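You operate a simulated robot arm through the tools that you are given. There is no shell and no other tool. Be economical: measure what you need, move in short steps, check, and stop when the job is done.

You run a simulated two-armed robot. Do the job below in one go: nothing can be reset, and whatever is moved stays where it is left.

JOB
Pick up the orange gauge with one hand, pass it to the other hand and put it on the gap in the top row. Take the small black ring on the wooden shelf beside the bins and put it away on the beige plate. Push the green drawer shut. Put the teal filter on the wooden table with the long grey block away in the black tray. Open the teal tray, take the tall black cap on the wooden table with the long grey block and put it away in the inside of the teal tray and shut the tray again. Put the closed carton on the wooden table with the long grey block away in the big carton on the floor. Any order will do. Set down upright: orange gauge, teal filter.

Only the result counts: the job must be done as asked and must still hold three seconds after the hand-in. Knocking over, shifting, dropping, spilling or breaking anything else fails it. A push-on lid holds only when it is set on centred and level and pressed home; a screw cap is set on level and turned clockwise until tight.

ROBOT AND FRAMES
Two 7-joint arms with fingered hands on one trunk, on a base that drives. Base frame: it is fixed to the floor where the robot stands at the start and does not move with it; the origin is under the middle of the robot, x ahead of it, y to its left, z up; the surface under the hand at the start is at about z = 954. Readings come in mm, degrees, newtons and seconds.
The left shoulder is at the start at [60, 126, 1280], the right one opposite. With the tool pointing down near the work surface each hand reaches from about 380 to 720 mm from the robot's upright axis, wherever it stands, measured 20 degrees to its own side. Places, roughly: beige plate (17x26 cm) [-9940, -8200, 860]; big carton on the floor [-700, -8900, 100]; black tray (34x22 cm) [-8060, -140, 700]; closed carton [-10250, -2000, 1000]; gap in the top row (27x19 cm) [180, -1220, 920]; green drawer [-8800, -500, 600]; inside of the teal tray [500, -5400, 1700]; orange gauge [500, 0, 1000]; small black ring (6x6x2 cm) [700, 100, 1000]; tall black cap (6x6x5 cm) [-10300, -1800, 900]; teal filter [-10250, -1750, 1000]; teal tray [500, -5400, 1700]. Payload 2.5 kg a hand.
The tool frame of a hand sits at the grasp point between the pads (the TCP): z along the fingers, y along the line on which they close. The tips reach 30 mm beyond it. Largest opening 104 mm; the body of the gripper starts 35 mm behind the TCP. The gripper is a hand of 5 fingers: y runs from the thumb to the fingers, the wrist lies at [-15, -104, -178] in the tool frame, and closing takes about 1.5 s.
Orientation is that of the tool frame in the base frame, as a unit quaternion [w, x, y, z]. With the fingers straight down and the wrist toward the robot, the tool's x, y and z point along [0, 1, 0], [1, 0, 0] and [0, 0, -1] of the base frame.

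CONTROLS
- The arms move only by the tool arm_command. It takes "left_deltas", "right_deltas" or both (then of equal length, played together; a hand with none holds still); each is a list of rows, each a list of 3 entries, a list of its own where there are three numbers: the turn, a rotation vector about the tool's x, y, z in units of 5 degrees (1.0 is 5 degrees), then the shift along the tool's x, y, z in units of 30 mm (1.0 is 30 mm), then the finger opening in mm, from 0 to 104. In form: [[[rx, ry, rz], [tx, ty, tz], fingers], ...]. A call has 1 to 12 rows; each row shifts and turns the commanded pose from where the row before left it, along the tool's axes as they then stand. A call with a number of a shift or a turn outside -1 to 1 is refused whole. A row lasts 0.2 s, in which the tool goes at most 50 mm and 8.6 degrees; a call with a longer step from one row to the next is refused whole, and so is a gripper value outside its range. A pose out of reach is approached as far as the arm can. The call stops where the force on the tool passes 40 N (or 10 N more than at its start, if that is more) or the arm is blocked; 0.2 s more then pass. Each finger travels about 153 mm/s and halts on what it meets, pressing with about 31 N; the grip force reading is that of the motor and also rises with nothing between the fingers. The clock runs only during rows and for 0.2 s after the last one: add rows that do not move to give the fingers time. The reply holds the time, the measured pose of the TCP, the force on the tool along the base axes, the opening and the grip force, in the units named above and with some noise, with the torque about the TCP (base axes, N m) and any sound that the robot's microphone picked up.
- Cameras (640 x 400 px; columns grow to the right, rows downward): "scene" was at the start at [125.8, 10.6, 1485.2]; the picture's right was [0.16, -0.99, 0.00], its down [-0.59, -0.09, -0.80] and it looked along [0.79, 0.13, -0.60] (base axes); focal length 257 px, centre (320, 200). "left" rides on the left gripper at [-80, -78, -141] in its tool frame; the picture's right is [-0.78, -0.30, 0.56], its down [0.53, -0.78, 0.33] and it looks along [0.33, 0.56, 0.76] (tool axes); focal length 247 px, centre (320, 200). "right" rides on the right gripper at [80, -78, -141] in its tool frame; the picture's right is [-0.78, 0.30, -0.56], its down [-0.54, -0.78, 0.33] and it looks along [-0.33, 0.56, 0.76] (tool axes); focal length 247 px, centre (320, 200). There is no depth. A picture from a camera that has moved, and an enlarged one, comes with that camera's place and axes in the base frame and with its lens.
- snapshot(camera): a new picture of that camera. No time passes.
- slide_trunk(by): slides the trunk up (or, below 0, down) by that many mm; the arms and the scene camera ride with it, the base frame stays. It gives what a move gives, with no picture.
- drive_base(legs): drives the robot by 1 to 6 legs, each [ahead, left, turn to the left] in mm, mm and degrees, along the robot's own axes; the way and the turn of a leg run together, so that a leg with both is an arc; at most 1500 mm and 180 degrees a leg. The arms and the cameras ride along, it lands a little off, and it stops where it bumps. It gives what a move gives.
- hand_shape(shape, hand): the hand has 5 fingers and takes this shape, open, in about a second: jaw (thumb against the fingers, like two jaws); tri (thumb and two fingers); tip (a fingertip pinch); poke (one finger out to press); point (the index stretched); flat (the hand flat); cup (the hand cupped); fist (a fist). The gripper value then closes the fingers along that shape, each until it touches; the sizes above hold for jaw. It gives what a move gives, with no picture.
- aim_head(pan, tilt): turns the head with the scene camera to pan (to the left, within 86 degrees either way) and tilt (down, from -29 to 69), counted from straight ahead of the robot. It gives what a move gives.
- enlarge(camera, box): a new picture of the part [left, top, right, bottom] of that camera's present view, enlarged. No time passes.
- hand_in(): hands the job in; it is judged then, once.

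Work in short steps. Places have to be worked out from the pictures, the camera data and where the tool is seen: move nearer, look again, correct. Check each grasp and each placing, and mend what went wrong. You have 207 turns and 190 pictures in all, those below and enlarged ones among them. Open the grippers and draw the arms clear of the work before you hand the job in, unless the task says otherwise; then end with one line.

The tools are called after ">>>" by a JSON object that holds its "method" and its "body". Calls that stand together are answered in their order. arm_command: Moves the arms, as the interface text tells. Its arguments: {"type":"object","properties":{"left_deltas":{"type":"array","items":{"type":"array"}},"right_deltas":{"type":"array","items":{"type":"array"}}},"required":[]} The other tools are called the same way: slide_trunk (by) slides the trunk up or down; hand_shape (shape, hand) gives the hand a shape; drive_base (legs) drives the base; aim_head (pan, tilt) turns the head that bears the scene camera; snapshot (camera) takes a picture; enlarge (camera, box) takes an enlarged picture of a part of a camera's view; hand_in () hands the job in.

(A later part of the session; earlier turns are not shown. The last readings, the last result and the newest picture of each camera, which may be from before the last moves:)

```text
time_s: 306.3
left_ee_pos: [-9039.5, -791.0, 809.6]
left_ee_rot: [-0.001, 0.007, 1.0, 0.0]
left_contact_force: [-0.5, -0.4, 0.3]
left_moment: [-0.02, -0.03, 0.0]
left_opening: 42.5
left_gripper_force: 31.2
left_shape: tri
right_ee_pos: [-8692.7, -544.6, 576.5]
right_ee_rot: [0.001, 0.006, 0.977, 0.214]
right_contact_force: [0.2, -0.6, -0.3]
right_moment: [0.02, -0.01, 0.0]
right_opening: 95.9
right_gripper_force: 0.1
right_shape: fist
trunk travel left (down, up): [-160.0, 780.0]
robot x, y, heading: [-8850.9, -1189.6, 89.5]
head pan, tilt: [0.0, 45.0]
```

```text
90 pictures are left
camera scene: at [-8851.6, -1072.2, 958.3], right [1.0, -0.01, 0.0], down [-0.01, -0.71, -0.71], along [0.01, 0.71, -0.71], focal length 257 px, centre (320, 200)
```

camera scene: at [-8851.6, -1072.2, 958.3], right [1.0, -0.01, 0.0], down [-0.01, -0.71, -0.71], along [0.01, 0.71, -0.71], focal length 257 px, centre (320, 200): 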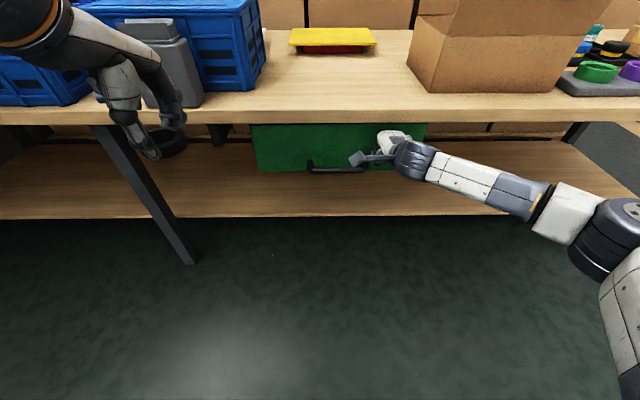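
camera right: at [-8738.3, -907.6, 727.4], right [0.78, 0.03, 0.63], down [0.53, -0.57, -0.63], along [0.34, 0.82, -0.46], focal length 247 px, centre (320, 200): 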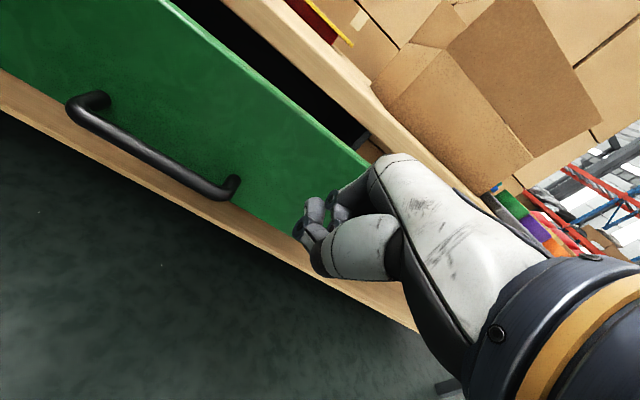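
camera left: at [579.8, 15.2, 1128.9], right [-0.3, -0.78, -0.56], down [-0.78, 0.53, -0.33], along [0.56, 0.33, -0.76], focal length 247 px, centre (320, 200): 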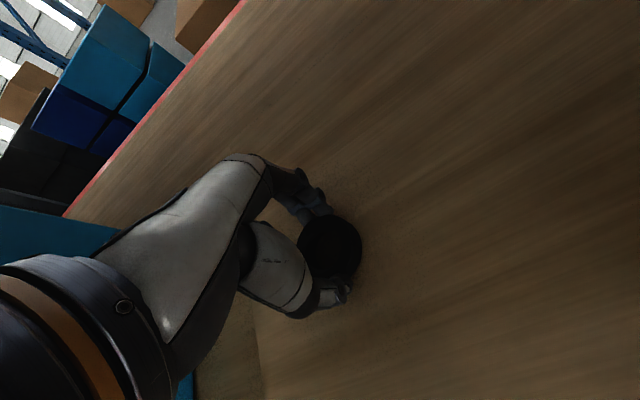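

>>> {"method": "arm_command", "body": {"right_deltas": [[[0, 0, 0], [0, 0.3, 0.14], 0], [[0, 0, 0], [0, 0.3, 0.14], 0], [[0, 0, 0], [0, 0.3, 0.14], 0], [[0, 0, 0], [0, 0.3, 0.14], 0]]}}

>>> {"method": "snapshot", "body": {"camera": "scene"}}

```text
time_s: 307.0
left_ee_pos: [-9039.6, -791.6, 810.0]
left_ee_rot: [-0.001, 0.008, 1.0, 0.001]
left_contact_force: [0.0, -0.9, -0.2]
left_moment: [-0.01, -0.02, 0.0]
left_opening: 42.7
left_gripper_force: 31.1
left_shape: tri
right_ee_pos: [-8689.7, -524.3, 575.9]
right_ee_rot: [0.0, 0.005, 0.977, 0.213]
right_contact_force: [1.7, -26.9, 7.8]
right_moment: [0.4, 0.08, 0.17]
right_opening: 95.9
right_gripper_force: 0.1
right_shape: fist
trunk travel left (down, up): [-160.0, 780.0]
robot x, y, heading: [-8850.5, -1190.7, 88.9]
head pan, tilt: [0.0, 45.0]
stopped in row 3 (right hand): the force on the tool passed its limit at 46 N (the readings are from after the stop); the commanded pose is now the measured one
```

```text
89 pictures are left
camera scene: at [-8851.3, -1074.9, 958.8], right [1.0, -0.02, 0.0], down [-0.01, -0.71, -0.71], along [0.01, 0.71, -0.71], focal length 257 px, centre (320, 200)
```

scene: 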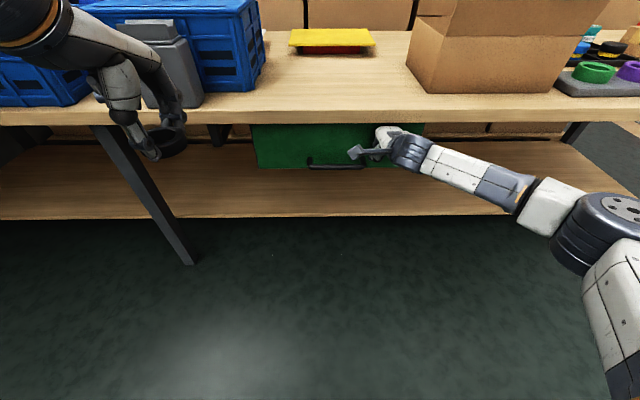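

It met a firm stop. I withdraw the fist and check the drawer.

>>> {"method": "arm_command", "body": {"right_deltas": [[[0, 0, 0], [0, -0.45, -0.21], 0], [[0, 0, 0], [0, -0.9, -0.42], 0], [[0, 0, 0], [0, -0.9, -0.42], 0], [[0, 0, 0], [0, -0.9, -0.42], 0], [[0, 0, 0], [0, -0.9, -0.42], 0], [[0, 0, 0], [0, -0.9, -0.42], 0], [[0, 0, 0], [0, -0.9, -0.42], 0], [[0, 0, 0], [0, -0.9, -0.42], 0]]}}

>>> {"method": "enlarge", "body": {"camera": "scene", "box": [200, 60, 500, 240]}}

```text
time_s: 308.8
left_ee_pos: [-9040.7, -790.9, 808.4]
left_ee_rot: [0.0, 0.009, 1.0, -0.001]
left_contact_force: [0.1, 0.7, 0.0]
left_moment: [-0.02, -0.02, -0.03]
left_opening: 42.4
left_gripper_force: 30.6
left_shape: tri
right_ee_pos: [-8682.2, -733.0, 588.6]
right_ee_rot: [0.0, 0.005, 0.978, 0.209]
right_contact_force: [0.4, -0.2, -0.2]
right_moment: [-0.02, -0.02, -0.03]
right_opening: 96.0
right_gripper_force: 0.0
right_shape: fist
right hand out of reach, approached as far as the arm can: row 8
trunk travel left (down, up): [-160.0, 780.0]
robot x, y, heading: [-8854.7, -1193.4, 89.2]
head pan, tilt: [0.0, 45.0]
```

```text
2.13 times, centred on (350, 150) of scene
camera zoom: at [-8851.7, -1072.6, 958.3], right [1.0, -0.01, 0.0], down [-0.01, -0.71, -0.71], along [0.01, 0.71, -0.71], focal length 548 px, centre (256, 307)
```

zoom: 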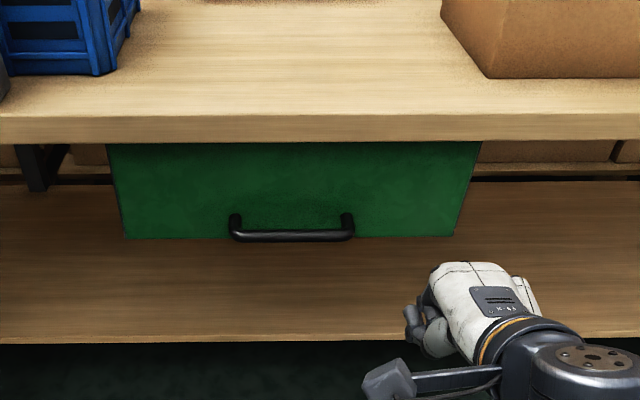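

The drawer is shut flush. Next is the ring: raise the trunk, back up, turn south and drive along the walkway toward the plate.

>>> {"method": "slide_trunk", "body": {"by": 400}}

>>> {"method": "drive_base", "body": {"legs": [[-250, 0, 0], [0, 0, -179]]}}

>>> {"method": "drive_base", "body": {"legs": [[1250, 0, 0], [1250, 0, 0], [1250, 0, 0], [1250, 0, 0], [1250, 0, 0]]}}

>>> {"method": "aim_head", "body": {"pan": -50, "tilt": 20}}

>>> {"method": "snapshot", "body": {"camera": "scene"}}

```text
time_s: 312.6
left_ee_pos: [-9041.4, -791.5, 1208.2]
left_ee_rot: [0.0, 0.007, 1.0, 0.0]
left_contact_force: [-0.1, -0.8, 0.5]
left_moment: [0.01, 0.01, 0.01]
left_opening: 42.6
left_gripper_force: 31.0
left_shape: tri
right_ee_pos: [-8680.7, -731.5, 988.1]
right_ee_rot: [0.001, 0.005, 0.978, 0.209]
right_contact_force: [0.9, -0.5, -0.6]
right_moment: [0.02, 0.0, -0.01]
right_opening: 95.7
right_gripper_force: 0.1
right_shape: fist
trunk travel left (down, up): [-560.0, 380.0]
robot x, y, heading: [-8851.6, -1190.1, 89.1]
head pan, tilt: [0.0, 45.0]
```

```text
time_s: 321.8
left_ee_pos: [-8661.3, -1842.6, 1208.3]
left_ee_rot: [0.001, 1.0, 0.005, 0.0]
left_contact_force: [-0.7, -0.3, 0.4]
left_moment: [0.01, 0.01, -0.02]
left_opening: 42.1
left_gripper_force: 30.5
left_shape: tri
right_ee_pos: [-9018.2, -1909.5, 988.2]
right_ee_rot: [0.21, 0.978, 0.007, 0.002]
right_contact_force: [0.2, -0.8, 0.8]
right_moment: [0.02, 0.0, -0.01]
right_opening: 0.0
right_gripper_force: 0.2
right_shape: fist
trunk travel left (down, up): [-560.0, 380.0]
robot x, y, heading: [-8855.2, -1446.0, -89.4]
head pan, tilt: [0.0, 45.0]
```

```text
time_s: 351.6
left_ee_pos: [-8864.0, -8093.2, 1208.0]
left_ee_rot: [0.001, 0.999, -0.038, 0.0]
left_contact_force: [-0.8, 0.3, -0.2]
left_moment: [0.01, -0.02, 0.0]
left_opening: 42.0
left_gripper_force: 30.9
left_shape: tri
right_ee_pos: [-9224.6, -8129.1, 987.5]
right_ee_rot: [0.21, 0.977, -0.036, -0.006]
right_contact_force: [0.7, -0.5, -0.2]
right_moment: [-0.01, -0.01, 0.0]
right_opening: 0.2
right_gripper_force: 0.1
right_shape: fist
trunk travel left (down, up): [-560.0, 380.0]
robot x, y, heading: [-9025.0, -7681.9, -94.6]
head pan, tilt: [0.0, 45.0]
```

```text
time_s: 352.8
left_ee_pos: [-8863.6, -8093.3, 1209.6]
left_ee_rot: [-0.001, 0.999, -0.038, 0.0]
left_contact_force: [0.2, 0.0, -0.5]
left_moment: [0.03, 0.0, 0.01]
left_opening: 42.1
left_gripper_force: 30.7
left_shape: tri
right_ee_pos: [-9224.0, -8129.0, 988.3]
right_ee_rot: [0.21, 0.977, -0.036, -0.007]
right_contact_force: [0.3, 0.5, 0.1]
right_moment: [-0.02, -0.01, -0.01]
right_opening: 0.3
right_gripper_force: 0.1
right_shape: fist
trunk travel left (down, up): [-560.0, 380.0]
robot x, y, heading: [-9027.7, -7681.8, -94.6]
head pan, tilt: [-50.0, 20.0]
```

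```text
87 pictures are left
camera scene: at [-9103.9, -7778.4, 1397.0], right [-0.58, 0.81, 0.0], down [0.28, 0.2, -0.94], along [-0.76, -0.55, -0.34], focal length 257 px, centre (320, 200)
```

scene: 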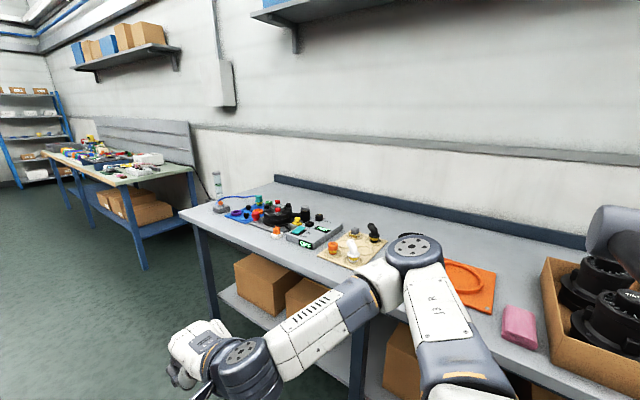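

The beige plate is at about [-9920, -8205] on the bench. I turn west and strafe so the left hand lines up with it.

>>> {"method": "drive_base", "body": {"legs": [[0, 0, -85.4], [0, 340, 0], [270, 0, 0]]}}

>>> {"method": "aim_head", "body": {"pan": 12, "tilt": 42}}

>>> {"method": "snapshot", "body": {"camera": "scene"}}

>>> {"method": "snapshot", "body": {"camera": "left"}}

```text
time_s: 360.1
left_ee_pos: [-9677.6, -8230.8, 1208.3]
left_ee_rot: [-0.001, 0.716, -0.698, 0.0]
left_contact_force: [0.1, 0.4, -0.3]
left_moment: [0.01, -0.05, 0.01]
left_opening: 41.9
left_gripper_force: 30.6
left_shape: tri
right_ee_pos: [-9750.8, -7876.9, 988.8]
right_ee_rot: [0.151, 0.701, -0.681, -0.145]
right_contact_force: [-0.7, -0.2, -0.6]
right_moment: [0.01, 0.02, -0.03]
right_opening: 0.1
right_gripper_force: 0.0
right_shape: fist
trunk travel left (down, up): [-560.0, 380.0]
robot x, y, heading: [-9285.5, -8029.0, -178.8]
head pan, tilt: [-50.0, 20.0]
```

```text
time_s: 361.5
left_ee_pos: [-9677.6, -8230.8, 1208.3]
left_ee_rot: [0.0, 0.716, -0.698, 0.0]
left_contact_force: [-0.3, -0.1, -0.5]
left_moment: [0.0, 0.02, -0.03]
left_opening: 42.3
left_gripper_force: 30.9
left_shape: tri
right_ee_pos: [-9751.6, -7876.2, 987.7]
right_ee_rot: [0.151, 0.702, -0.68, -0.145]
right_contact_force: [0.1, -0.5, -0.9]
right_moment: [-0.01, 0.01, -0.02]
right_opening: 0.2
right_gripper_force: 0.1
right_shape: fist
trunk travel left (down, up): [-560.0, 380.0]
robot x, y, heading: [-9284.8, -8026.3, -178.2]
head pan, tilt: [12.0, 42.0]
```

```text
86 pictures are left
camera scene: at [-9406.7, -8051.3, 1362.7], right [-0.23, 0.97, 0.0], down [0.65, 0.16, -0.74], along [-0.72, -0.17, -0.67], focal length 257 px, centre (320, 200)
```

scene: 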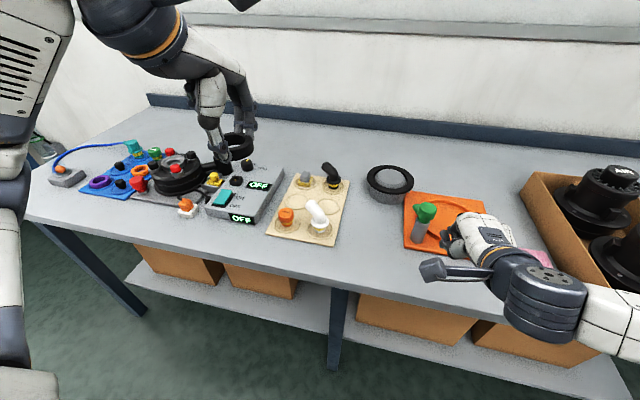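

```text
85 pictures are left
camera left: at [-9602.1, -8149.8, 1349.2], right [0.28, 0.78, -0.56], down [0.79, -0.51, -0.33], along [-0.55, -0.35, -0.76], focal length 247 px, centre (320, 200)
```

left: 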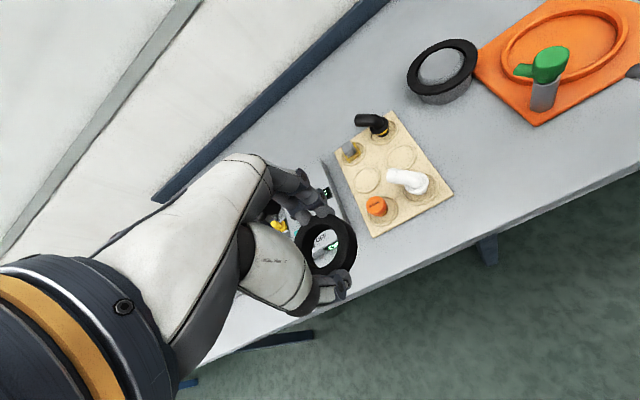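

The plate has two empty recesses in its middle row, and I choose the left one, roughly [-9940, -8246]. I move 60 mm closer and bring the ring above it.

>>> {"method": "drive_base", "body": {"legs": [[60, 0, 0]]}}

>>> {"method": "arm_command", "body": {"left_deltas": [[[0, 0, 0], [0.07, 0.99, 0], 20], [[0, 0, 0], [0.07, 0.99, 0], 20], [[0, 0, 0], [0.07, 0.99, 0], 20], [[0, 0, 0], [0.07, 0.99, 0], 20], [[0, 0, 0], [0.07, 0.99, 0], 20], [[0, 0, 0], [0.07, 0.99, 0], 20], [[0, 0, 0], [0.07, 0.8, 0], 20], [[0, 0, 0], [0, 0, 1], 20], [[0, 0, 0], [0, 0, 1], 20], [[0, 0, 0], [0, 0, 1], 20], [[0, 0, 0], [0, 0, 1], 20], [[0, 0, 0], [0, 0, 1], 20]]}}

>>> {"method": "enlarge", "body": {"camera": "scene", "box": [220, 80, 420, 250]}}

>>> {"method": "snapshot", "body": {"camera": "left"}}

```text
time_s: 362.4
left_ee_pos: [-9739.4, -8232.8, 1208.8]
left_ee_rot: [0.0, 0.716, -0.698, 0.0]
left_contact_force: [-1.0, 0.6, 0.3]
left_moment: [0.03, -0.02, -0.02]
left_opening: 41.7
left_gripper_force: 31.0
left_shape: tri
right_ee_pos: [-9812.7, -7876.9, 986.9]
right_ee_rot: [0.151, 0.702, -0.681, -0.146]
right_contact_force: [0.0, 0.3, 0.2]
right_moment: [0.02, -0.01, 0.01]
right_opening: 0.0
right_gripper_force: 0.0
right_shape: fist
trunk travel left (down, up): [-560.0, 380.0]
robot x, y, heading: [-9347.6, -8029.6, -178.4]
head pan, tilt: [12.0, 42.0]
```

```text
time_s: 365.0
left_ee_pos: [-9936.8, -8250.2, 1057.6]
left_ee_rot: [0.001, 0.716, -0.699, 0.0]
left_contact_force: [-1.4, -0.7, 0.5]
left_moment: [0.0, 0.01, -0.01]
left_opening: 41.9
left_gripper_force: 30.9
left_shape: tri
right_ee_pos: [-9812.2, -7876.8, 987.6]
right_ee_rot: [0.151, 0.702, -0.681, -0.146]
right_contact_force: [-0.4, -0.1, -0.3]
right_moment: [-0.01, -0.01, 0.01]
right_opening: 0.1
right_gripper_force: 0.1
right_shape: fist
trunk travel left (down, up): [-560.0, 380.0]
robot x, y, heading: [-9344.5, -8030.9, -178.7]
head pan, tilt: [12.0, 42.0]
```

```text
2.35 times, centred on (320, 165) of scene
camera zoom: at [-9467.0, -8052.9, 1362.7], right [-0.23, 0.97, 0.0], down [0.65, 0.16, -0.74], along [-0.72, -0.17, -0.67], focal length 604 px, centre (320, 282)
```

zoom: 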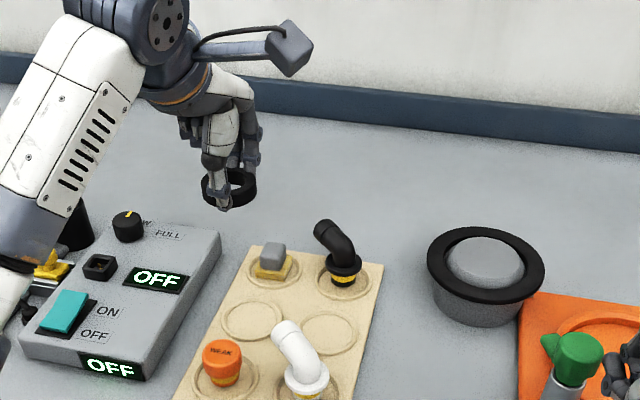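

```text
83 pictures are left
camera left: at [-9861.4, -8169.7, 1198.3], right [0.28, 0.78, -0.56], down [0.79, -0.52, -0.33], along [-0.55, -0.35, -0.76], focal length 247 px, centre (320, 200)
```

left: 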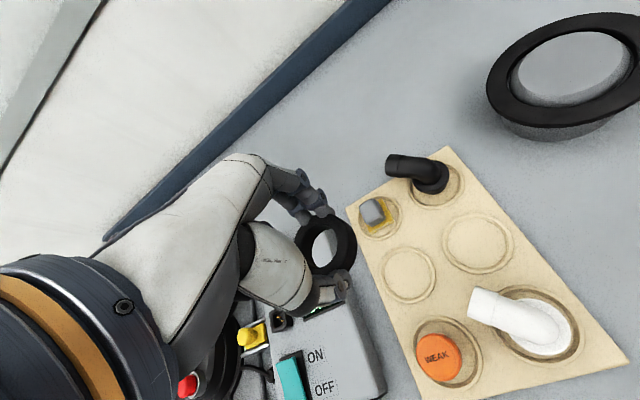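

The left recess is at about [-9927, -8242, 858] in both views. I correct 10 mm and descend to about 15 mm above it.

>>> {"method": "arm_command", "body": {"left_deltas": [[[0, 0, 0], [-0.27, -0.33, 0], 20], [[0, 0, 0], [0, 0, 1], 20], [[0, 0, 0], [0, 0, 1], 20], [[0, 0, 0], [0, 0, 1], 20], [[0, 0, 0], [0, 0, 1], 20], [[0, 0, 0], [0, 0, 0.9], 20], [[0, 0, 0], [0, 0, 0], 20]]}}

>>> {"method": "enlarge", "body": {"camera": "scene", "box": [220, 120, 380, 250]}}

>>> {"method": "snapshot", "body": {"camera": "left"}}

```text
time_s: 366.6
left_ee_pos: [-9927.6, -8242.2, 910.2]
left_ee_rot: [0.001, 0.716, -0.698, 0.0]
left_contact_force: [0.5, 0.4, 0.2]
left_moment: [0.0, -0.01, 0.01]
left_opening: 41.7
left_gripper_force: 30.9
left_shape: tri
right_ee_pos: [-9811.8, -7876.0, 988.3]
right_ee_rot: [0.151, 0.701, -0.681, -0.146]
right_contact_force: [-0.1, 0.7, -0.6]
right_moment: [-0.01, 0.0, 0.0]
right_opening: 0.0
right_gripper_force: 0.0
right_shape: fist
trunk travel left (down, up): [-560.0, 380.0]
robot x, y, heading: [-9342.4, -8030.9, -178.3]
head pan, tilt: [12.0, 42.0]
```

```text
3.08 times, centred on (300, 185) of scene
camera zoom: at [-9466.8, -8052.8, 1362.7], right [-0.23, 0.97, 0.0], down [0.65, 0.16, -0.74], along [-0.72, -0.17, -0.67], focal length 790 px, centre (382, 246)
```

zoom: 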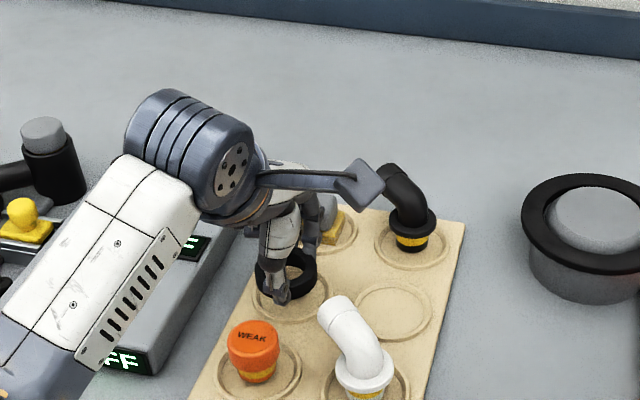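

```text
81 pictures are left
camera left: at [-9852.4, -8160.3, 1049.8], right [0.28, 0.78, -0.56], down [0.79, -0.51, -0.33], along [-0.55, -0.35, -0.76], focal length 247 px, centre (320, 200)
```

left: 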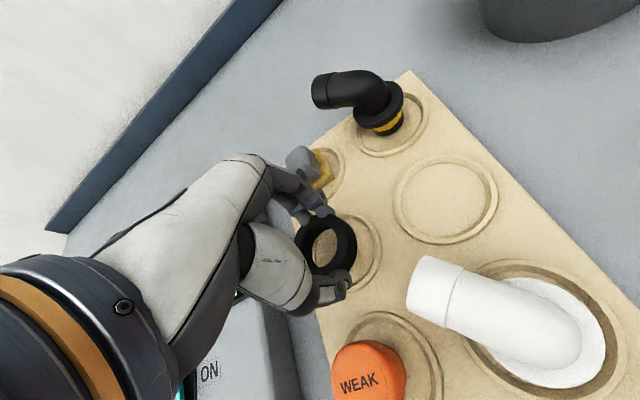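

Well centred. I nudge it 3 mm and lower slowly.

>>> {"method": "arm_command", "body": {"left_deltas": [[[0, 0, 0], [0.1, 0, 0.3], 20], [[0, 0, 0], [0, 0, 0.1], 20], [[0, 0, 0], [0, 0, 0.07], 20], [[0, 0, 0], [0, 0, 0], 20]]}}

>>> {"method": "arm_command", "body": {"left_deltas": [[[0, 0, 0], [0, 0, 0.06], 20], [[0, 0, 0], [0, 0, 0.06], 20], [[0, 0, 0], [0, 0, 0], 20]]}}

```text
time_s: 367.6
left_ee_pos: [-9930.3, -8244.8, 896.2]
left_ee_rot: [0.0, 0.716, -0.698, 0.0]
left_contact_force: [0.0, -0.3, -0.2]
left_moment: [-0.03, 0.01, 0.01]
left_opening: 41.7
left_gripper_force: 31.1
left_shape: tri
right_ee_pos: [-9812.9, -7876.1, 988.0]
right_ee_rot: [0.151, 0.702, -0.681, -0.145]
right_contact_force: [0.6, 0.9, 0.8]
right_moment: [0.01, -0.03, -0.01]
right_opening: 0.0
right_gripper_force: 0.0
right_shape: fist
trunk travel left (down, up): [-560.0, 380.0]
robot x, y, heading: [-9347.9, -8026.5, -178.5]
head pan, tilt: [12.0, 42.0]
```

```text
time_s: 368.4
left_ee_pos: [-9930.8, -8244.8, 893.8]
left_ee_rot: [0.001, 0.717, -0.698, 0.0]
left_contact_force: [1.7, 0.0, 4.6]
left_moment: [-0.08, 0.08, 0.01]
left_opening: 41.9
left_gripper_force: 31.1
left_shape: tri
right_ee_pos: [-9810.9, -7876.6, 988.3]
right_ee_rot: [0.151, 0.702, -0.681, -0.146]
right_contact_force: [-0.6, 0.2, 0.3]
right_moment: [0.0, 0.04, -0.02]
right_opening: 0.1
right_gripper_force: 0.0
right_shape: fist
trunk travel left (down, up): [-560.0, 380.0]
robot x, y, heading: [-9347.0, -8027.2, -178.7]
head pan, tilt: [12.0, 42.0]
```

Contact. I open modestly and rise.

>>> {"method": "arm_command", "body": {"left_deltas": [[[0, 0, 0], [0, 0, 0], 50], [[0, 0, 0], [0, 0, 0], 60], [[0, 0, 0], [0, 0, 0], 64], [[0, 0, 0], [0, 0, 0], 64], [[0, 0, 0], [0, 0, -0.5], 64], [[0, 0, 0], [0, 0, -1], 64], [[0, 0, 0], [0, 0, -1], 64], [[0, 0, 0], [0, 0, -1], 64], [[0, 0, 0], [0, 0, -1], 64], [[0, 0, 0], [0, 0, -1], 64], [[0, 0, 0], [0, 0, -1], 64]]}}

>>> {"method": "snapshot", "body": {"camera": "left"}}

>>> {"method": "enlarge", "body": {"camera": "scene", "box": [220, 120, 380, 250]}}

```text
time_s: 370.8
left_ee_pos: [-9930.6, -8243.4, 1090.9]
left_ee_rot: [0.0, 0.716, -0.699, 0.0]
left_contact_force: [0.3, -0.8, -0.1]
left_moment: [-0.01, 0.0, -0.02]
left_opening: 63.6
left_gripper_force: 0.1
left_shape: tri
right_ee_pos: [-9812.2, -7876.1, 987.3]
right_ee_rot: [0.151, 0.702, -0.681, -0.145]
right_contact_force: [0.0, -0.4, -0.5]
right_moment: [0.01, -0.01, -0.01]
right_opening: 0.0
right_gripper_force: 0.0
right_shape: fist
trunk travel left (down, up): [-560.0, 380.0]
robot x, y, heading: [-9346.4, -8028.6, -178.6]
head pan, tilt: [12.0, 42.0]
```

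```text
80 pictures are left
camera left: at [-9855.3, -8163.0, 1230.3], right [0.28, 0.78, -0.56], down [0.79, -0.52, -0.33], along [-0.55, -0.35, -0.76], focal length 247 px, centre (320, 200)
```

left: 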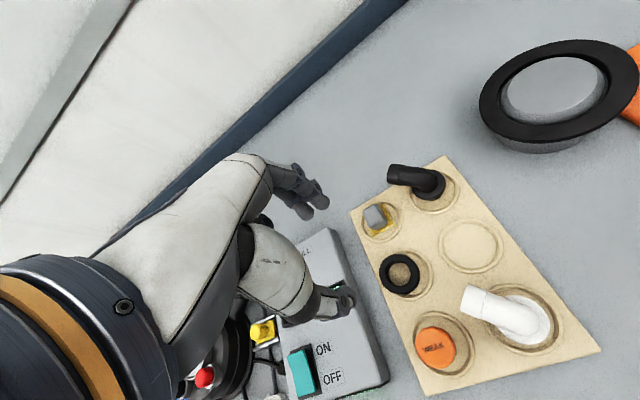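

```text
3.08 times, centred on (300, 185) of scene
camera zoom: at [-9466.7, -8052.7, 1362.6], right [-0.23, 0.97, 0.0], down [0.65, 0.16, -0.74], along [-0.72, -0.17, -0.67], focal length 790 px, centre (382, 246)
```

zoom: 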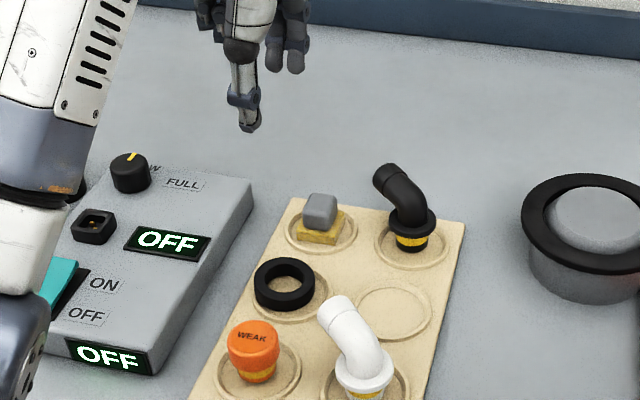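

The ring lies on the plate in its recess. I retract and return to the wooden table for the cap (right hand) and carton (left hand).

>>> {"method": "drive_base", "body": {"legs": [[-550, 0, 0], [0, 0, -90], [1400, 0, 0], [1400, 0, 0], [1400, 0, 0], [1400, 0, 0]]}}

>>> {"method": "arm_command", "body": {"left_deltas": [[[0, 0, 0], [0, -0.9, 0], 90], [[0, 0, 0], [0, -0.9, 0], 90], [[0, 0, 0], [0, -0.9, 0], 90], [[0, 0, 0], [0, -0.9, 0], 90], [[0, 0, 0], [0, -0.9, 0], 90], [[0, 0, 0], [0, 0, -1], 90], [[0, 0, 0], [0, 0, -1], 90], [[0, 0, 0], [0, 0, -1], 90]], "right_deltas": [[[1, 0, 0], [0, 0, 0], 0], [[1, 0, 0], [0, 0, 0], 0], [[1, 0, 0], [0, 0, 0], 0], [[1, 0, 0], [0, 0, 0], 0], [[0.9, 0, 0], [0, 0, 0], 0], [[0, 0, 0], [0, 0, -1], 0], [[0, 0, 0], [0, 0, -1], 0], [[0, 0, 0], [0, 0, -1], 0]]}}

>>> {"method": "hand_shape", "body": {"hand": "right", "shape": "tri"}}

>>> {"method": "hand_shape", "body": {"hand": "left", "shape": "jaw"}}

```text
time_s: 404.1
left_ee_pos: [-8960.0, -1839.0, 1088.7]
left_ee_rot: [0.0, -0.001, 1.0, 0.0]
left_contact_force: [-0.1, 0.6, 0.9]
left_moment: [-0.03, 0.02, 0.02]
left_opening: 63.5
left_gripper_force: 0.0
left_shape: tri
right_ee_pos: [-8595.0, -1965.9, 988.2]
right_ee_rot: [-0.002, -0.003, 0.978, 0.209]
right_contact_force: [0.1, 0.0, 0.5]
right_moment: [-0.01, 0.0, 0.03]
right_opening: 0.0
right_gripper_force: 0.1
right_shape: fist
trunk travel left (down, up): [-560.0, 380.0]
robot x, y, heading: [-8759.8, -2432.8, 89.8]
head pan, tilt: [12.0, 42.0]
```

```text
time_s: 405.9
left_ee_pos: [-8957.6, -1973.4, 1181.1]
left_ee_rot: [0.0, -0.001, 1.0, 0.001]
left_contact_force: [-0.1, 0.3, 0.5]
left_moment: [0.02, 0.01, 0.0]
left_opening: 89.6
left_gripper_force: 0.0
left_shape: tri
right_ee_pos: [-8595.7, -1966.2, 1077.2]
right_ee_rot: [0.0, -0.003, 1.0, -0.001]
right_contact_force: [0.3, -0.2, -0.1]
right_moment: [-0.01, 0.01, 0.01]
right_opening: 0.1
right_gripper_force: 0.0
right_shape: fist
trunk travel left (down, up): [-560.0, 380.0]
robot x, y, heading: [-8759.9, -2428.3, 90.3]
head pan, tilt: [12.0, 42.0]
```

```text
time_s: 406.8
left_ee_pos: [-8958.0, -1972.8, 1179.6]
left_ee_rot: [0.0, -0.001, 1.0, 0.0]
left_contact_force: [-0.3, 0.6, -0.6]
left_moment: [0.01, 0.0, 0.03]
left_opening: 90.0
left_gripper_force: 0.2
left_shape: tri
right_ee_pos: [-8596.7, -1966.3, 1077.0]
right_ee_rot: [0.0, -0.003, 1.0, -0.002]
right_contact_force: [1.0, -0.1, 0.0]
right_moment: [0.01, -0.01, 0.05]
right_opening: 103.4
right_gripper_force: 0.1
right_shape: tri
trunk travel left (down, up): [-560.0, 380.0]
robot x, y, heading: [-8760.0, -2429.4, 90.1]
head pan, tilt: [12.0, 42.0]
```

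```text
time_s: 407.7
left_ee_pos: [-8958.3, -1971.9, 1179.4]
left_ee_rot: [0.0, -0.001, 1.0, 0.001]
left_contact_force: [0.1, -0.2, 0.8]
left_moment: [-0.02, -0.02, 0.02]
left_opening: 104.0
left_gripper_force: 0.0
left_shape: jaw
right_ee_pos: [-8594.9, -1966.1, 1076.4]
right_ee_rot: [-0.002, -0.004, 1.0, -0.003]
right_contact_force: [-0.3, 0.5, 0.4]
right_moment: [-0.02, -0.01, -0.04]
right_opening: 103.8
right_gripper_force: 0.0
right_shape: tri
trunk travel left (down, up): [-560.0, 380.0]
robot x, y, heading: [-8757.1, -2429.3, 89.8]
head pan, tilt: [12.0, 42.0]
```

>>> {"method": "drive_base", "body": {"legs": [[1140, 0, 0], [0, 0, 180], [0, -600, 0], [0, -600, 0]]}}

>>> {"method": "aim_head", "body": {"pan": -20, "tilt": 50}}

>>> {"method": "snapshot", "body": {"camera": "scene"}}

>>> {"method": "snapshot", "body": {"camera": "right"}}

```text
time_s: 426.5
left_ee_pos: [-9814.6, -1609.1, 1180.3]
left_ee_rot: [0.0, 0.997, -0.077, 0.0]
left_contact_force: [-0.3, -0.1, -0.2]
left_moment: [0.01, 0.0, -0.03]
left_opening: 103.6
left_gripper_force: 0.0
left_shape: jaw
right_ee_pos: [-10173.3, -1561.3, 1077.9]
right_ee_rot: [-0.002, 0.997, -0.075, 0.001]
right_contact_force: [-0.2, -0.2, 0.0]
right_moment: [0.03, 0.02, 0.01]
right_opening: 103.5
right_gripper_force: 0.1
right_shape: tri
trunk travel left (down, up): [-560.0, 380.0]
robot x, y, heading: [-9938.1, -1126.7, -98.9]
head pan, tilt: [12.0, 42.0]
```

```text
time_s: 427.5
left_ee_pos: [-9814.2, -1611.1, 1180.5]
left_ee_rot: [0.001, 0.997, -0.077, 0.0]
left_contact_force: [0.2, -0.7, -0.5]
left_moment: [-0.01, -0.02, -0.02]
left_opening: 103.9
left_gripper_force: 0.1
left_shape: jaw
right_ee_pos: [-10173.5, -1562.0, 1077.0]
right_ee_rot: [-0.003, 0.997, -0.074, 0.002]
right_contact_force: [-0.3, 0.1, -0.3]
right_moment: [0.0, 0.02, 0.01]
right_opening: 103.6
right_gripper_force: 0.0
right_shape: tri
trunk travel left (down, up): [-560.0, 380.0]
robot x, y, heading: [-9939.1, -1126.8, -98.7]
head pan, tilt: [-20.0, 50.0]
```

```text
78 pictures are left
camera scene: at [-9983.4, -1238.9, 1351.4], right [-0.88, 0.48, 0.0], down [0.37, 0.67, -0.64], along [-0.31, -0.56, -0.77], focal length 257 px, centre (320, 200)
```

scene: 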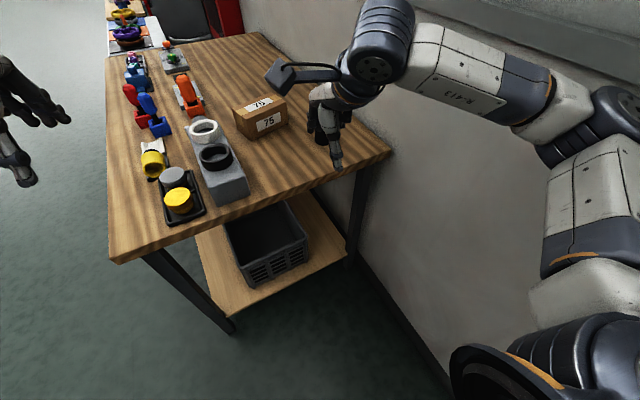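

```text
77 pictures are left
camera right: at [-10083.0, -1497.6, 1218.4], right [-0.81, -0.18, 0.55], down [-0.41, 0.85, -0.33], along [-0.41, -0.5, -0.76], focal length 247 px, centre (320, 200)
```

right: 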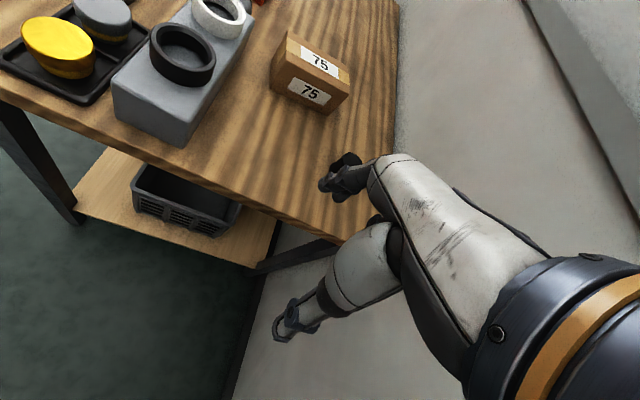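

I correct the heading by 9° and move 150 mm forward.

>>> {"method": "drive_base", "body": {"legs": [[0, 0, 9], [160, -25, 0]]}}

>>> {"method": "snapshot", "body": {"camera": "scene"}}

>>> {"method": "snapshot", "body": {"camera": "right"}}

```text
time_s: 429.6
left_ee_pos: [-9766.1, -1744.5, 1179.5]
left_ee_rot: [0.0, 1.0, 0.001, 0.0]
left_contact_force: [-0.3, 0.4, -0.2]
left_moment: [0.01, 0.01, 0.02]
left_opening: 104.0
left_gripper_force: 0.0
left_shape: jaw
right_ee_pos: [-10129.2, -1749.9, 1077.1]
right_ee_rot: [-0.003, 1.0, 0.003, 0.001]
right_contact_force: [0.6, 0.5, -0.1]
right_moment: [0.04, 0.01, -0.01]
right_opening: 103.6
right_gripper_force: 0.0
right_shape: tri
trunk travel left (down, up): [-560.0, 380.0]
robot x, y, heading: [-9965.0, -1289.1, -90.0]
head pan, tilt: [-20.0, 50.0]
```

```text
76 pictures are left
camera scene: at [-9991.6, -1403.4, 1351.3], right [-0.94, 0.34, 0.0], down [0.26, 0.72, -0.64], along [-0.22, -0.6, -0.77], focal length 257 px, centre (320, 200)
```

scene: 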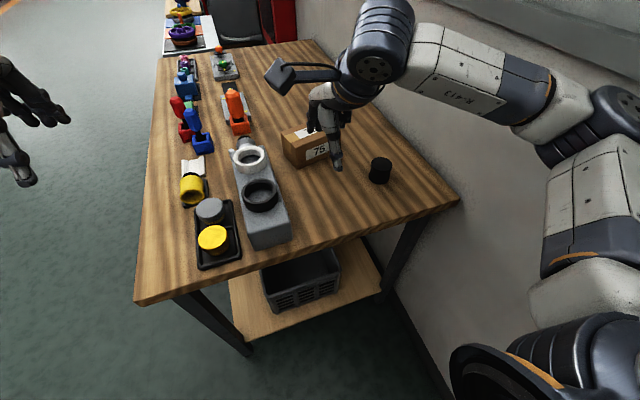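

```text
75 pictures are left
camera right: at [-10049.7, -1674.3, 1218.2], right [-0.78, -0.3, 0.55], down [-0.54, 0.78, -0.33], along [-0.33, -0.55, -0.76], focal length 247 px, centre (320, 200)
```

right: 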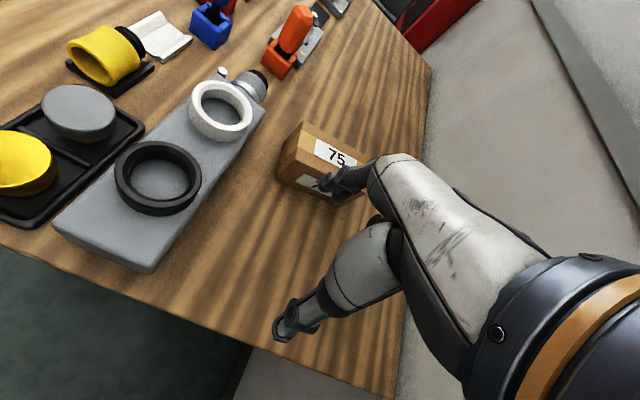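

The cap is at about [-10312, -1824]. I move the right hand above it and look again.

>>> {"method": "arm_command", "body": {"right_deltas": [[[0, 0, 0], [-0.87, 0.35, 0.3], 104], [[0, 0, 0], [-0.87, 0.35, 0.3], 104], [[0, 0, 0], [-0.87, 0.35, 0.3], 104], [[0, 0, 0], [-0.87, 0.35, 0.3], 104], [[0, 0, 0], [-0.87, 0.35, 0.3], 104], [[0, 0, 0], [-0.87, 0.35, 0.3], 104], [[0, 0, 0], [-0.87, 0.35, 0.3], 104], [[0, 0, 0], [0, 0, 0], 104]]}}

>>> {"method": "snapshot", "body": {"camera": "right"}}

>>> {"method": "enlarge", "body": {"camera": "scene", "box": [260, 60, 500, 230]}}

```text
time_s: 431.4
left_ee_pos: [-9766.1, -1743.2, 1180.4]
left_ee_rot: [0.002, 1.0, 0.0, 0.0]
left_contact_force: [0.1, 0.4, -0.8]
left_moment: [-0.03, 0.01, 0.01]
left_opening: 103.8
left_gripper_force: 0.0
left_shape: jaw
right_ee_pos: [-10310.6, -1824.7, 1014.1]
right_ee_rot: [-0.003, 1.0, 0.003, 0.001]
right_contact_force: [-0.3, -0.2, -0.3]
right_moment: [0.03, -0.01, 0.02]
right_opening: 103.9
right_gripper_force: 0.1
right_shape: tri
trunk travel left (down, up): [-560.0, 380.0]
robot x, y, heading: [-9966.0, -1288.3, -89.9]
head pan, tilt: [-20.0, 50.0]
```

```text
74 pictures are left
camera right: at [-10230.8, -1748.1, 1155.3], right [-0.78, -0.3, 0.55], down [-0.54, 0.78, -0.33], along [-0.33, -0.55, -0.76], focal length 247 px, centre (320, 200)
```

right: 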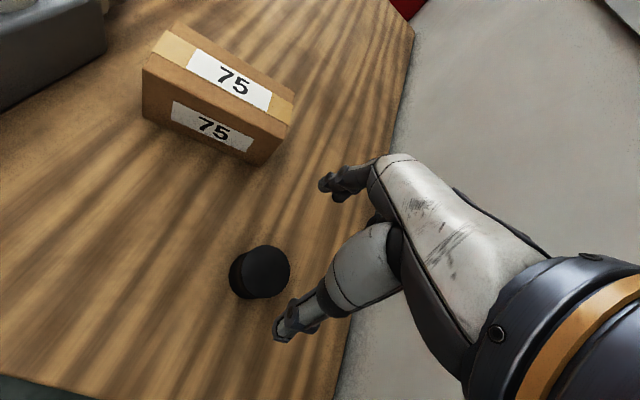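

```text
2.35 times, centred on (380, 145) of scene
camera zoom: at [-9991.4, -1402.6, 1351.4], right [-0.94, 0.34, 0.0], down [0.26, 0.72, -0.64], along [-0.22, -0.6, -0.77], focal length 604 px, centre (179, 329)
```

zoom: 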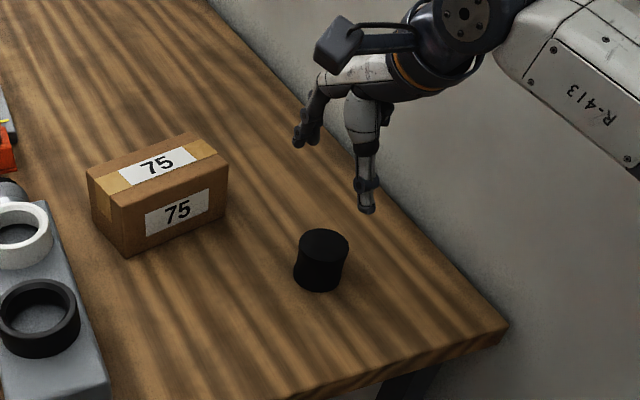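

The cap's top is at about [-10318, -1820, 892]. I adjust, descend to TCP z of about 889 and close.

>>> {"method": "arm_command", "body": {"right_deltas": [[[0, 0, 0], [-0.23, -0.16, 0.9], 104], [[0, 0, 0], [0, 0, 0.95], 104], [[0, 0, 0], [0, 0, 0.95], 104], [[0, 0, 0], [0, 0, 0.95], 104], [[0, 0, 0], [0, 0, 0.36], 104], [[0, 0, 0], [0, 0, 0], 80], [[0, 0, 0], [0, 0, 0], 60], [[0, 0, 0], [0, 0, 0], 20], [[0, 0, 0], [0, 0, 0], 20], [[0, 0, 0], [0, 0, 0], 20], [[0, 0, 0], [0, 0, 0], 20], [[0, 0, 0], [0, 0, 0], 20]]}}

>>> {"method": "snapshot", "body": {"camera": "right"}}

```text
time_s: 434.0
left_ee_pos: [-9766.8, -1743.8, 1180.6]
left_ee_rot: [0.001, 1.0, -0.001, 0.0]
left_contact_force: [0.6, -0.2, -1.0]
left_moment: [0.02, -0.02, 0.02]
left_opening: 104.0
left_gripper_force: 0.1
left_shape: jaw
right_ee_pos: [-10315.0, -1817.8, 889.9]
right_ee_rot: [-0.002, 1.0, 0.003, 0.0]
right_contact_force: [0.2, 0.6, 0.2]
right_moment: [0.03, 0.0, -0.03]
right_opening: 44.3
right_gripper_force: 30.9
right_shape: tri
trunk travel left (down, up): [-560.0, 380.0]
robot x, y, heading: [-9966.0, -1285.5, -89.7]
head pan, tilt: [-20.0, 50.0]
```

```text
72 pictures are left
camera right: at [-10236.2, -1741.7, 1031.1], right [-0.78, -0.3, 0.55], down [-0.54, 0.78, -0.33], along [-0.33, -0.55, -0.76], focal length 247 px, centre (320, 200)
```

right: 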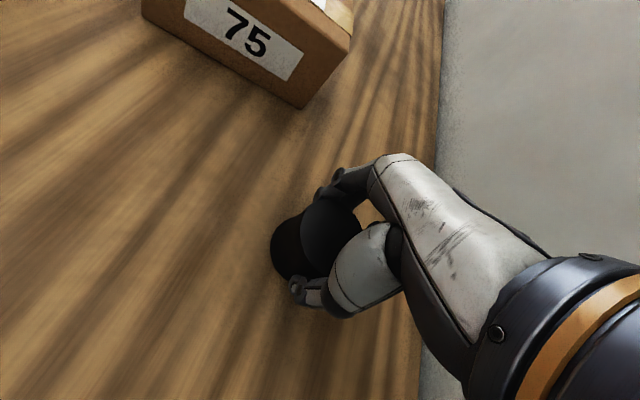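

The cap is gripped. I lift it and draw it in, keeping it high and to the right.

>>> {"method": "arm_command", "body": {"right_deltas": [[[0, 0, 0], [0, 0, -0.5], 20], [[0, 0, 0], [0, 0, -1], 20], [[0, 0, 0], [0, 0, -1], 20], [[0, 0, 0], [0, 0, -1], 20], [[0, 0, 0], [0, 0, -1], 20], [[0, 0, 0], [0, 0, -1], 20], [[0, 0, 0], [0.6, -0.9, -0.6], 20], [[0, 0, 0], [0.6, -0.9, -0.6], 20], [[0, 0, 0], [0.6, -0.9, -0.6], 20], [[0, 0, 0], [0.6, -0.9, -0.6], 20]]}}

>>> {"method": "drive_base", "body": {"legs": [[125, -75, 0]]}}

>>> {"method": "snapshot", "body": {"camera": "scene"}}

>>> {"method": "snapshot", "body": {"camera": "left"}}

```text
time_s: 436.2
left_ee_pos: [-9765.7, -1743.7, 1180.8]
left_ee_rot: [0.001, 1.0, 0.0, 0.001]
left_contact_force: [0.0, -0.9, -0.2]
left_moment: [0.0, -0.03, 0.04]
left_opening: 103.9
left_gripper_force: 0.0
left_shape: jaw
right_ee_pos: [-10247.0, -1712.5, 1130.0]
right_ee_rot: [-0.003, 1.0, 0.003, 0.0]
right_contact_force: [0.6, -0.5, -1.0]
right_moment: [-0.02, -0.01, 0.0]
right_opening: 43.8
right_gripper_force: 30.6
right_shape: tri
trunk travel left (down, up): [-560.0, 380.0]
robot x, y, heading: [-9967.9, -1286.9, -90.0]
head pan, tilt: [-20.0, 50.0]
```

```text
time_s: 437.7
left_ee_pos: [-9807.2, -1856.4, 1179.1]
left_ee_rot: [0.006, 1.0, -0.001, -0.015]
left_contact_force: [0.2, -0.5, -0.1]
left_moment: [0.04, 0.03, -0.01]
left_opening: 104.2
left_gripper_force: 0.1
left_shape: jaw
right_ee_pos: [-10296.0, -1824.7, 1144.9]
right_ee_rot: [0.004, 1.0, -0.009, -0.013]
right_contact_force: [0.7, -0.6, -0.8]
right_moment: [0.0, 0.04, -0.02]
right_opening: 43.9
right_gripper_force: 31.1
right_shape: tri
trunk travel left (down, up): [-560.0, 380.0]
robot x, y, heading: [-10030.3, -1408.1, -90.3]
head pan, tilt: [-20.0, 50.0]
stopped in leg 1: the robot was blocked; the commanded pose is now the measured one
```

```text
71 pictures are left
camera scene: at [-10025.9, -1512.7, 1354.6], right [-0.94, 0.34, 0.02], down [0.24, 0.71, -0.66], along [-0.24, -0.61, -0.75], focal length 257 px, centre (320, 200)
```

scene: 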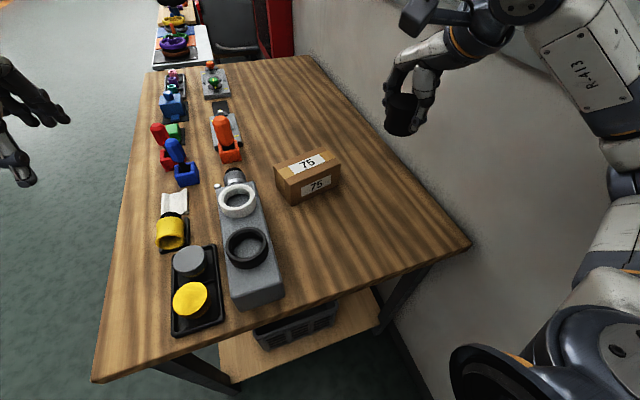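

```text
70 pictures are left
camera left: at [-9882.6, -1777.5, 1322.3], right [-0.79, 0.29, -0.54], down [0.53, 0.77, -0.36], along [0.31, -0.57, -0.76], focal length 247 px, centre (320, 200)
```

left: 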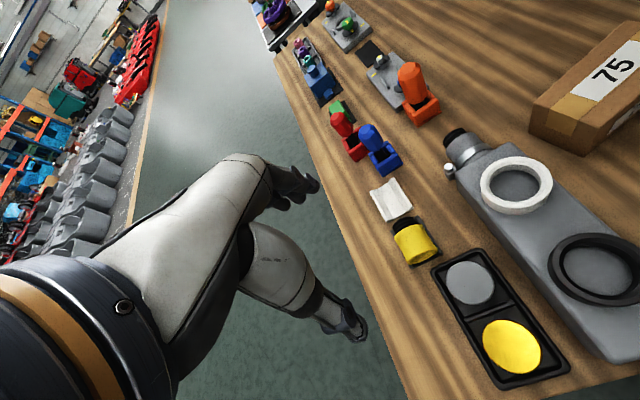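

The robot was blocked, probably the right elbow on the wall, and leaned slightly. I back off left a little and recheck.

>>> {"method": "drive_base", "body": {"legs": [[-15, 35, 0]]}}

>>> {"method": "snapshot", "body": {"camera": "scene"}}

```text
time_s: 438.6
left_ee_pos: [-9801.1, -1850.3, 1180.7]
left_ee_rot: [0.0, 1.0, -0.001, 0.001]
left_contact_force: [-0.1, 0.3, 0.2]
left_moment: [-0.02, 0.01, 0.02]
left_opening: 103.9
left_gripper_force: 0.1
left_shape: jaw
right_ee_pos: [-10287.5, -1819.3, 1127.8]
right_ee_rot: [-0.002, 1.0, -0.005, 0.002]
right_contact_force: [0.2, -0.9, 0.0]
right_moment: [-0.02, 0.01, 0.05]
right_opening: 43.7
right_gripper_force: 31.1
right_shape: tri
trunk travel left (down, up): [-560.0, 380.0]
robot x, y, heading: [-9999.5, -1390.9, -90.0]
head pan, tilt: [-20.0, 50.0]
```

```text
69 pictures are left
camera scene: at [-10025.6, -1509.3, 1351.3], right [-0.94, 0.34, 0.0], down [0.26, 0.72, -0.64], along [-0.22, -0.6, -0.77], focal length 257 px, centre (320, 200)
```

scene: 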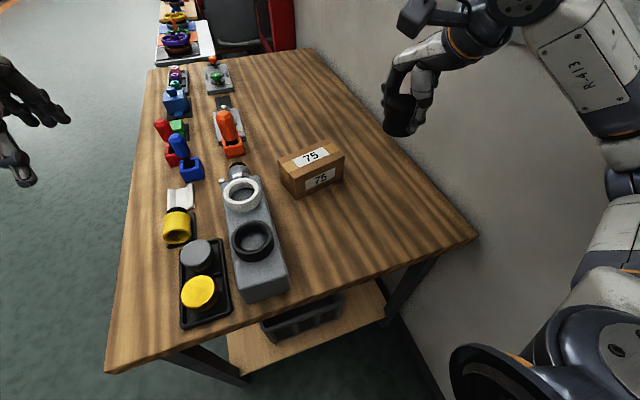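

Level again. The carton is at about [-10178, -1978], top z of about 926, yawed about 15°. I raise the right hand, lower the left to travel height, and swing it over the carton.

>>> {"method": "arm_command", "body": {"left_deltas": [[[0, 0, 0], [0, 0, 1], 104], [[0, 0, 0], [0, 0, 1], 104], [[0, 0, 0], [0, 0, 1], 104], [[0, 0, 0], [0, 0, 1], 104], [[0, 0, 0], [0, 0, 1], 104], [[0, 0, 0], [0, 0, 0.9], 104], [[0, 0, -1], [-0.95, 0.32, 0], 104], [[0, 0, -1], [-0.95, 0.32, 0], 104], [[0, 0, -1], [-0.95, 0.32, 0], 104]], "right_deltas": [[[0, 0, 0], [0, 0, -0.9], 20], [[0, 0, 0], [0, 0, -0.9], 20], [[0, 0, 0], [0, 0, -0.9], 20], [[0, 0, 0], [0, 0, -0.9], 20], [[0, 0, 0], [0, 0, -0.9], 20], [[0, 0, 0], [0, 0, 0], 20], [[0, 0, 0], [0, 0, 0], 20], [[0, 0, 0], [0, 0, 0], 20], [[0, 0, 0], [0, 0, 0], 20]]}}

>>> {"method": "snapshot", "body": {"camera": "scene"}}

```text
time_s: 440.6
left_ee_pos: [-9884.6, -1887.4, 1001.7]
left_ee_rot: [0.0, 0.991, 0.131, 0.001]
left_contact_force: [0.3, 0.0, -0.2]
left_moment: [-0.03, 0.02, -0.04]
left_opening: 104.1
left_gripper_force: 0.2
left_shape: jaw
right_ee_pos: [-10287.7, -1821.8, 1262.7]
right_ee_rot: [-0.003, 1.0, -0.005, 0.002]
right_contact_force: [0.4, -0.1, -0.5]
right_moment: [0.01, 0.04, -0.04]
right_opening: 43.9
right_gripper_force: 31.2
right_shape: tri
trunk travel left (down, up): [-560.0, 380.0]
robot x, y, heading: [-9997.9, -1396.0, -90.1]
head pan, tilt: [-20.0, 50.0]
```

```text
68 pictures are left
camera scene: at [-10026.3, -1510.0, 1351.4], right [-0.94, 0.34, 0.0], down [0.26, 0.72, -0.64], along [-0.22, -0.6, -0.77], focal length 257 px, centre (320, 200)
```

scene: 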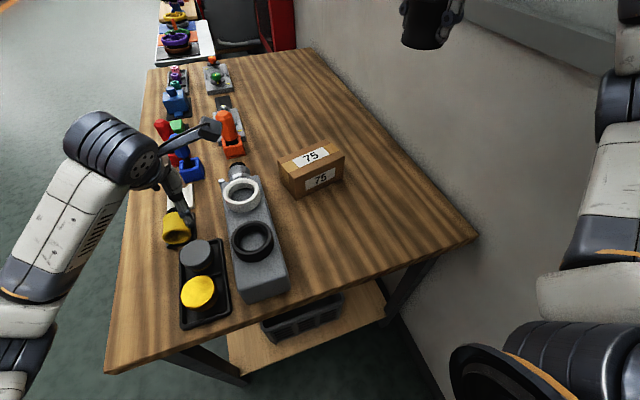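

The left tool yaw matches the carton. I traverse to above it.

>>> {"method": "arm_command", "body": {"left_deltas": [[[0, 0, 0], [-0.92, 0.03, 0], 104], [[0, 0, 0], [-0.92, 0.03, 0], 104], [[0, 0, 0], [-0.92, 0.03, 0], 104], [[0, 0, 0], [-0.92, 0.03, 0], 104], [[0, 0, 0], [-0.92, 0.03, 0], 104], [[0, 0, 0], [-0.92, 0.03, 0], 104], [[0, 0, 0], [-0.92, 0.03, 0], 104], [[0, 0, 0], [-0.92, 0.03, 0], 104], [[0, 0, 0], [-0.92, 0.03, 0], 104], [[0, 0, 0], [-0.92, 0.03, 0], 104], [[0, 0, 0], [-0.92, 0.03, 0], 104], [[0, 0, 0], [0, 0, 0], 104]]}}

>>> {"method": "enlarge", "body": {"camera": "scene", "box": [200, 60, 440, 230]}}

>>> {"method": "snapshot", "body": {"camera": "left"}}

```text
time_s: 443.1
left_ee_pos: [-10133.1, -1961.6, 1005.5]
left_ee_rot: [0.001, 0.991, 0.13, -0.001]
left_contact_force: [0.3, -0.3, 0.5]
left_moment: [0.0, 0.01, -0.01]
left_opening: 104.0
left_gripper_force: 0.0
left_shape: jaw
left hand out of reach, approached as far as the arm can: row 10, 11
right_ee_pos: [-10288.4, -1821.3, 1262.2]
right_ee_rot: [-0.004, 1.0, -0.005, 0.001]
right_contact_force: [0.0, -0.1, -0.5]
right_moment: [0.0, -0.01, 0.02]
right_opening: 43.8
right_gripper_force: 30.6
right_shape: tri
trunk travel left (down, up): [-560.0, 380.0]
robot x, y, heading: [-9999.8, -1397.6, -90.1]
head pan, tilt: [-20.0, 50.0]
```

```text
2.35 times, centred on (320, 145) of scene
camera zoom: at [-10025.7, -1509.8, 1351.4], right [-0.94, 0.34, 0.0], down [0.26, 0.72, -0.64], along [-0.22, -0.6, -0.77], focal length 604 px, centre (320, 329)
```

zoom: 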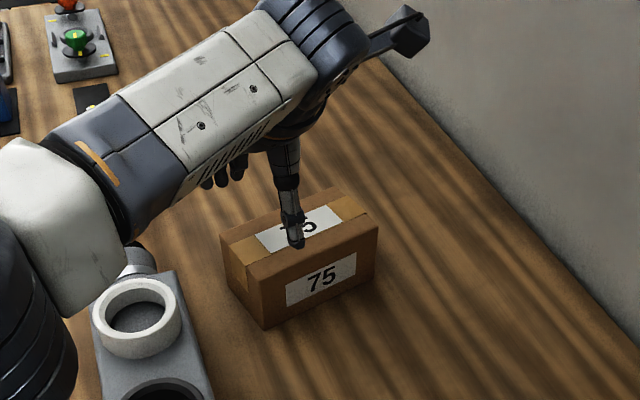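

```text
66 pictures are left
camera left: at [-10229.6, -1907.5, 1145.7], right [-0.83, 0.08, -0.56], down [0.32, 0.89, -0.34], along [0.47, -0.45, -0.76], focal length 247 px, centre (320, 200)
```

left: 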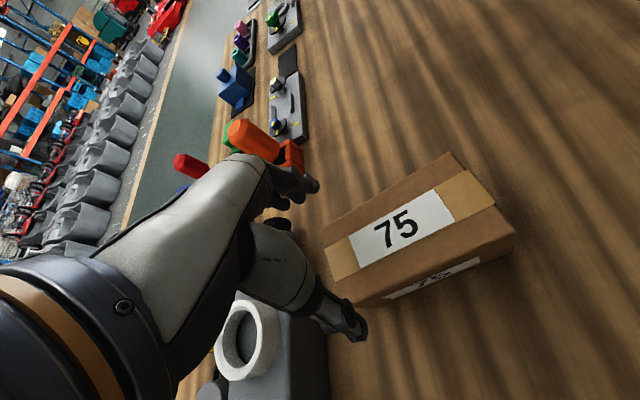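

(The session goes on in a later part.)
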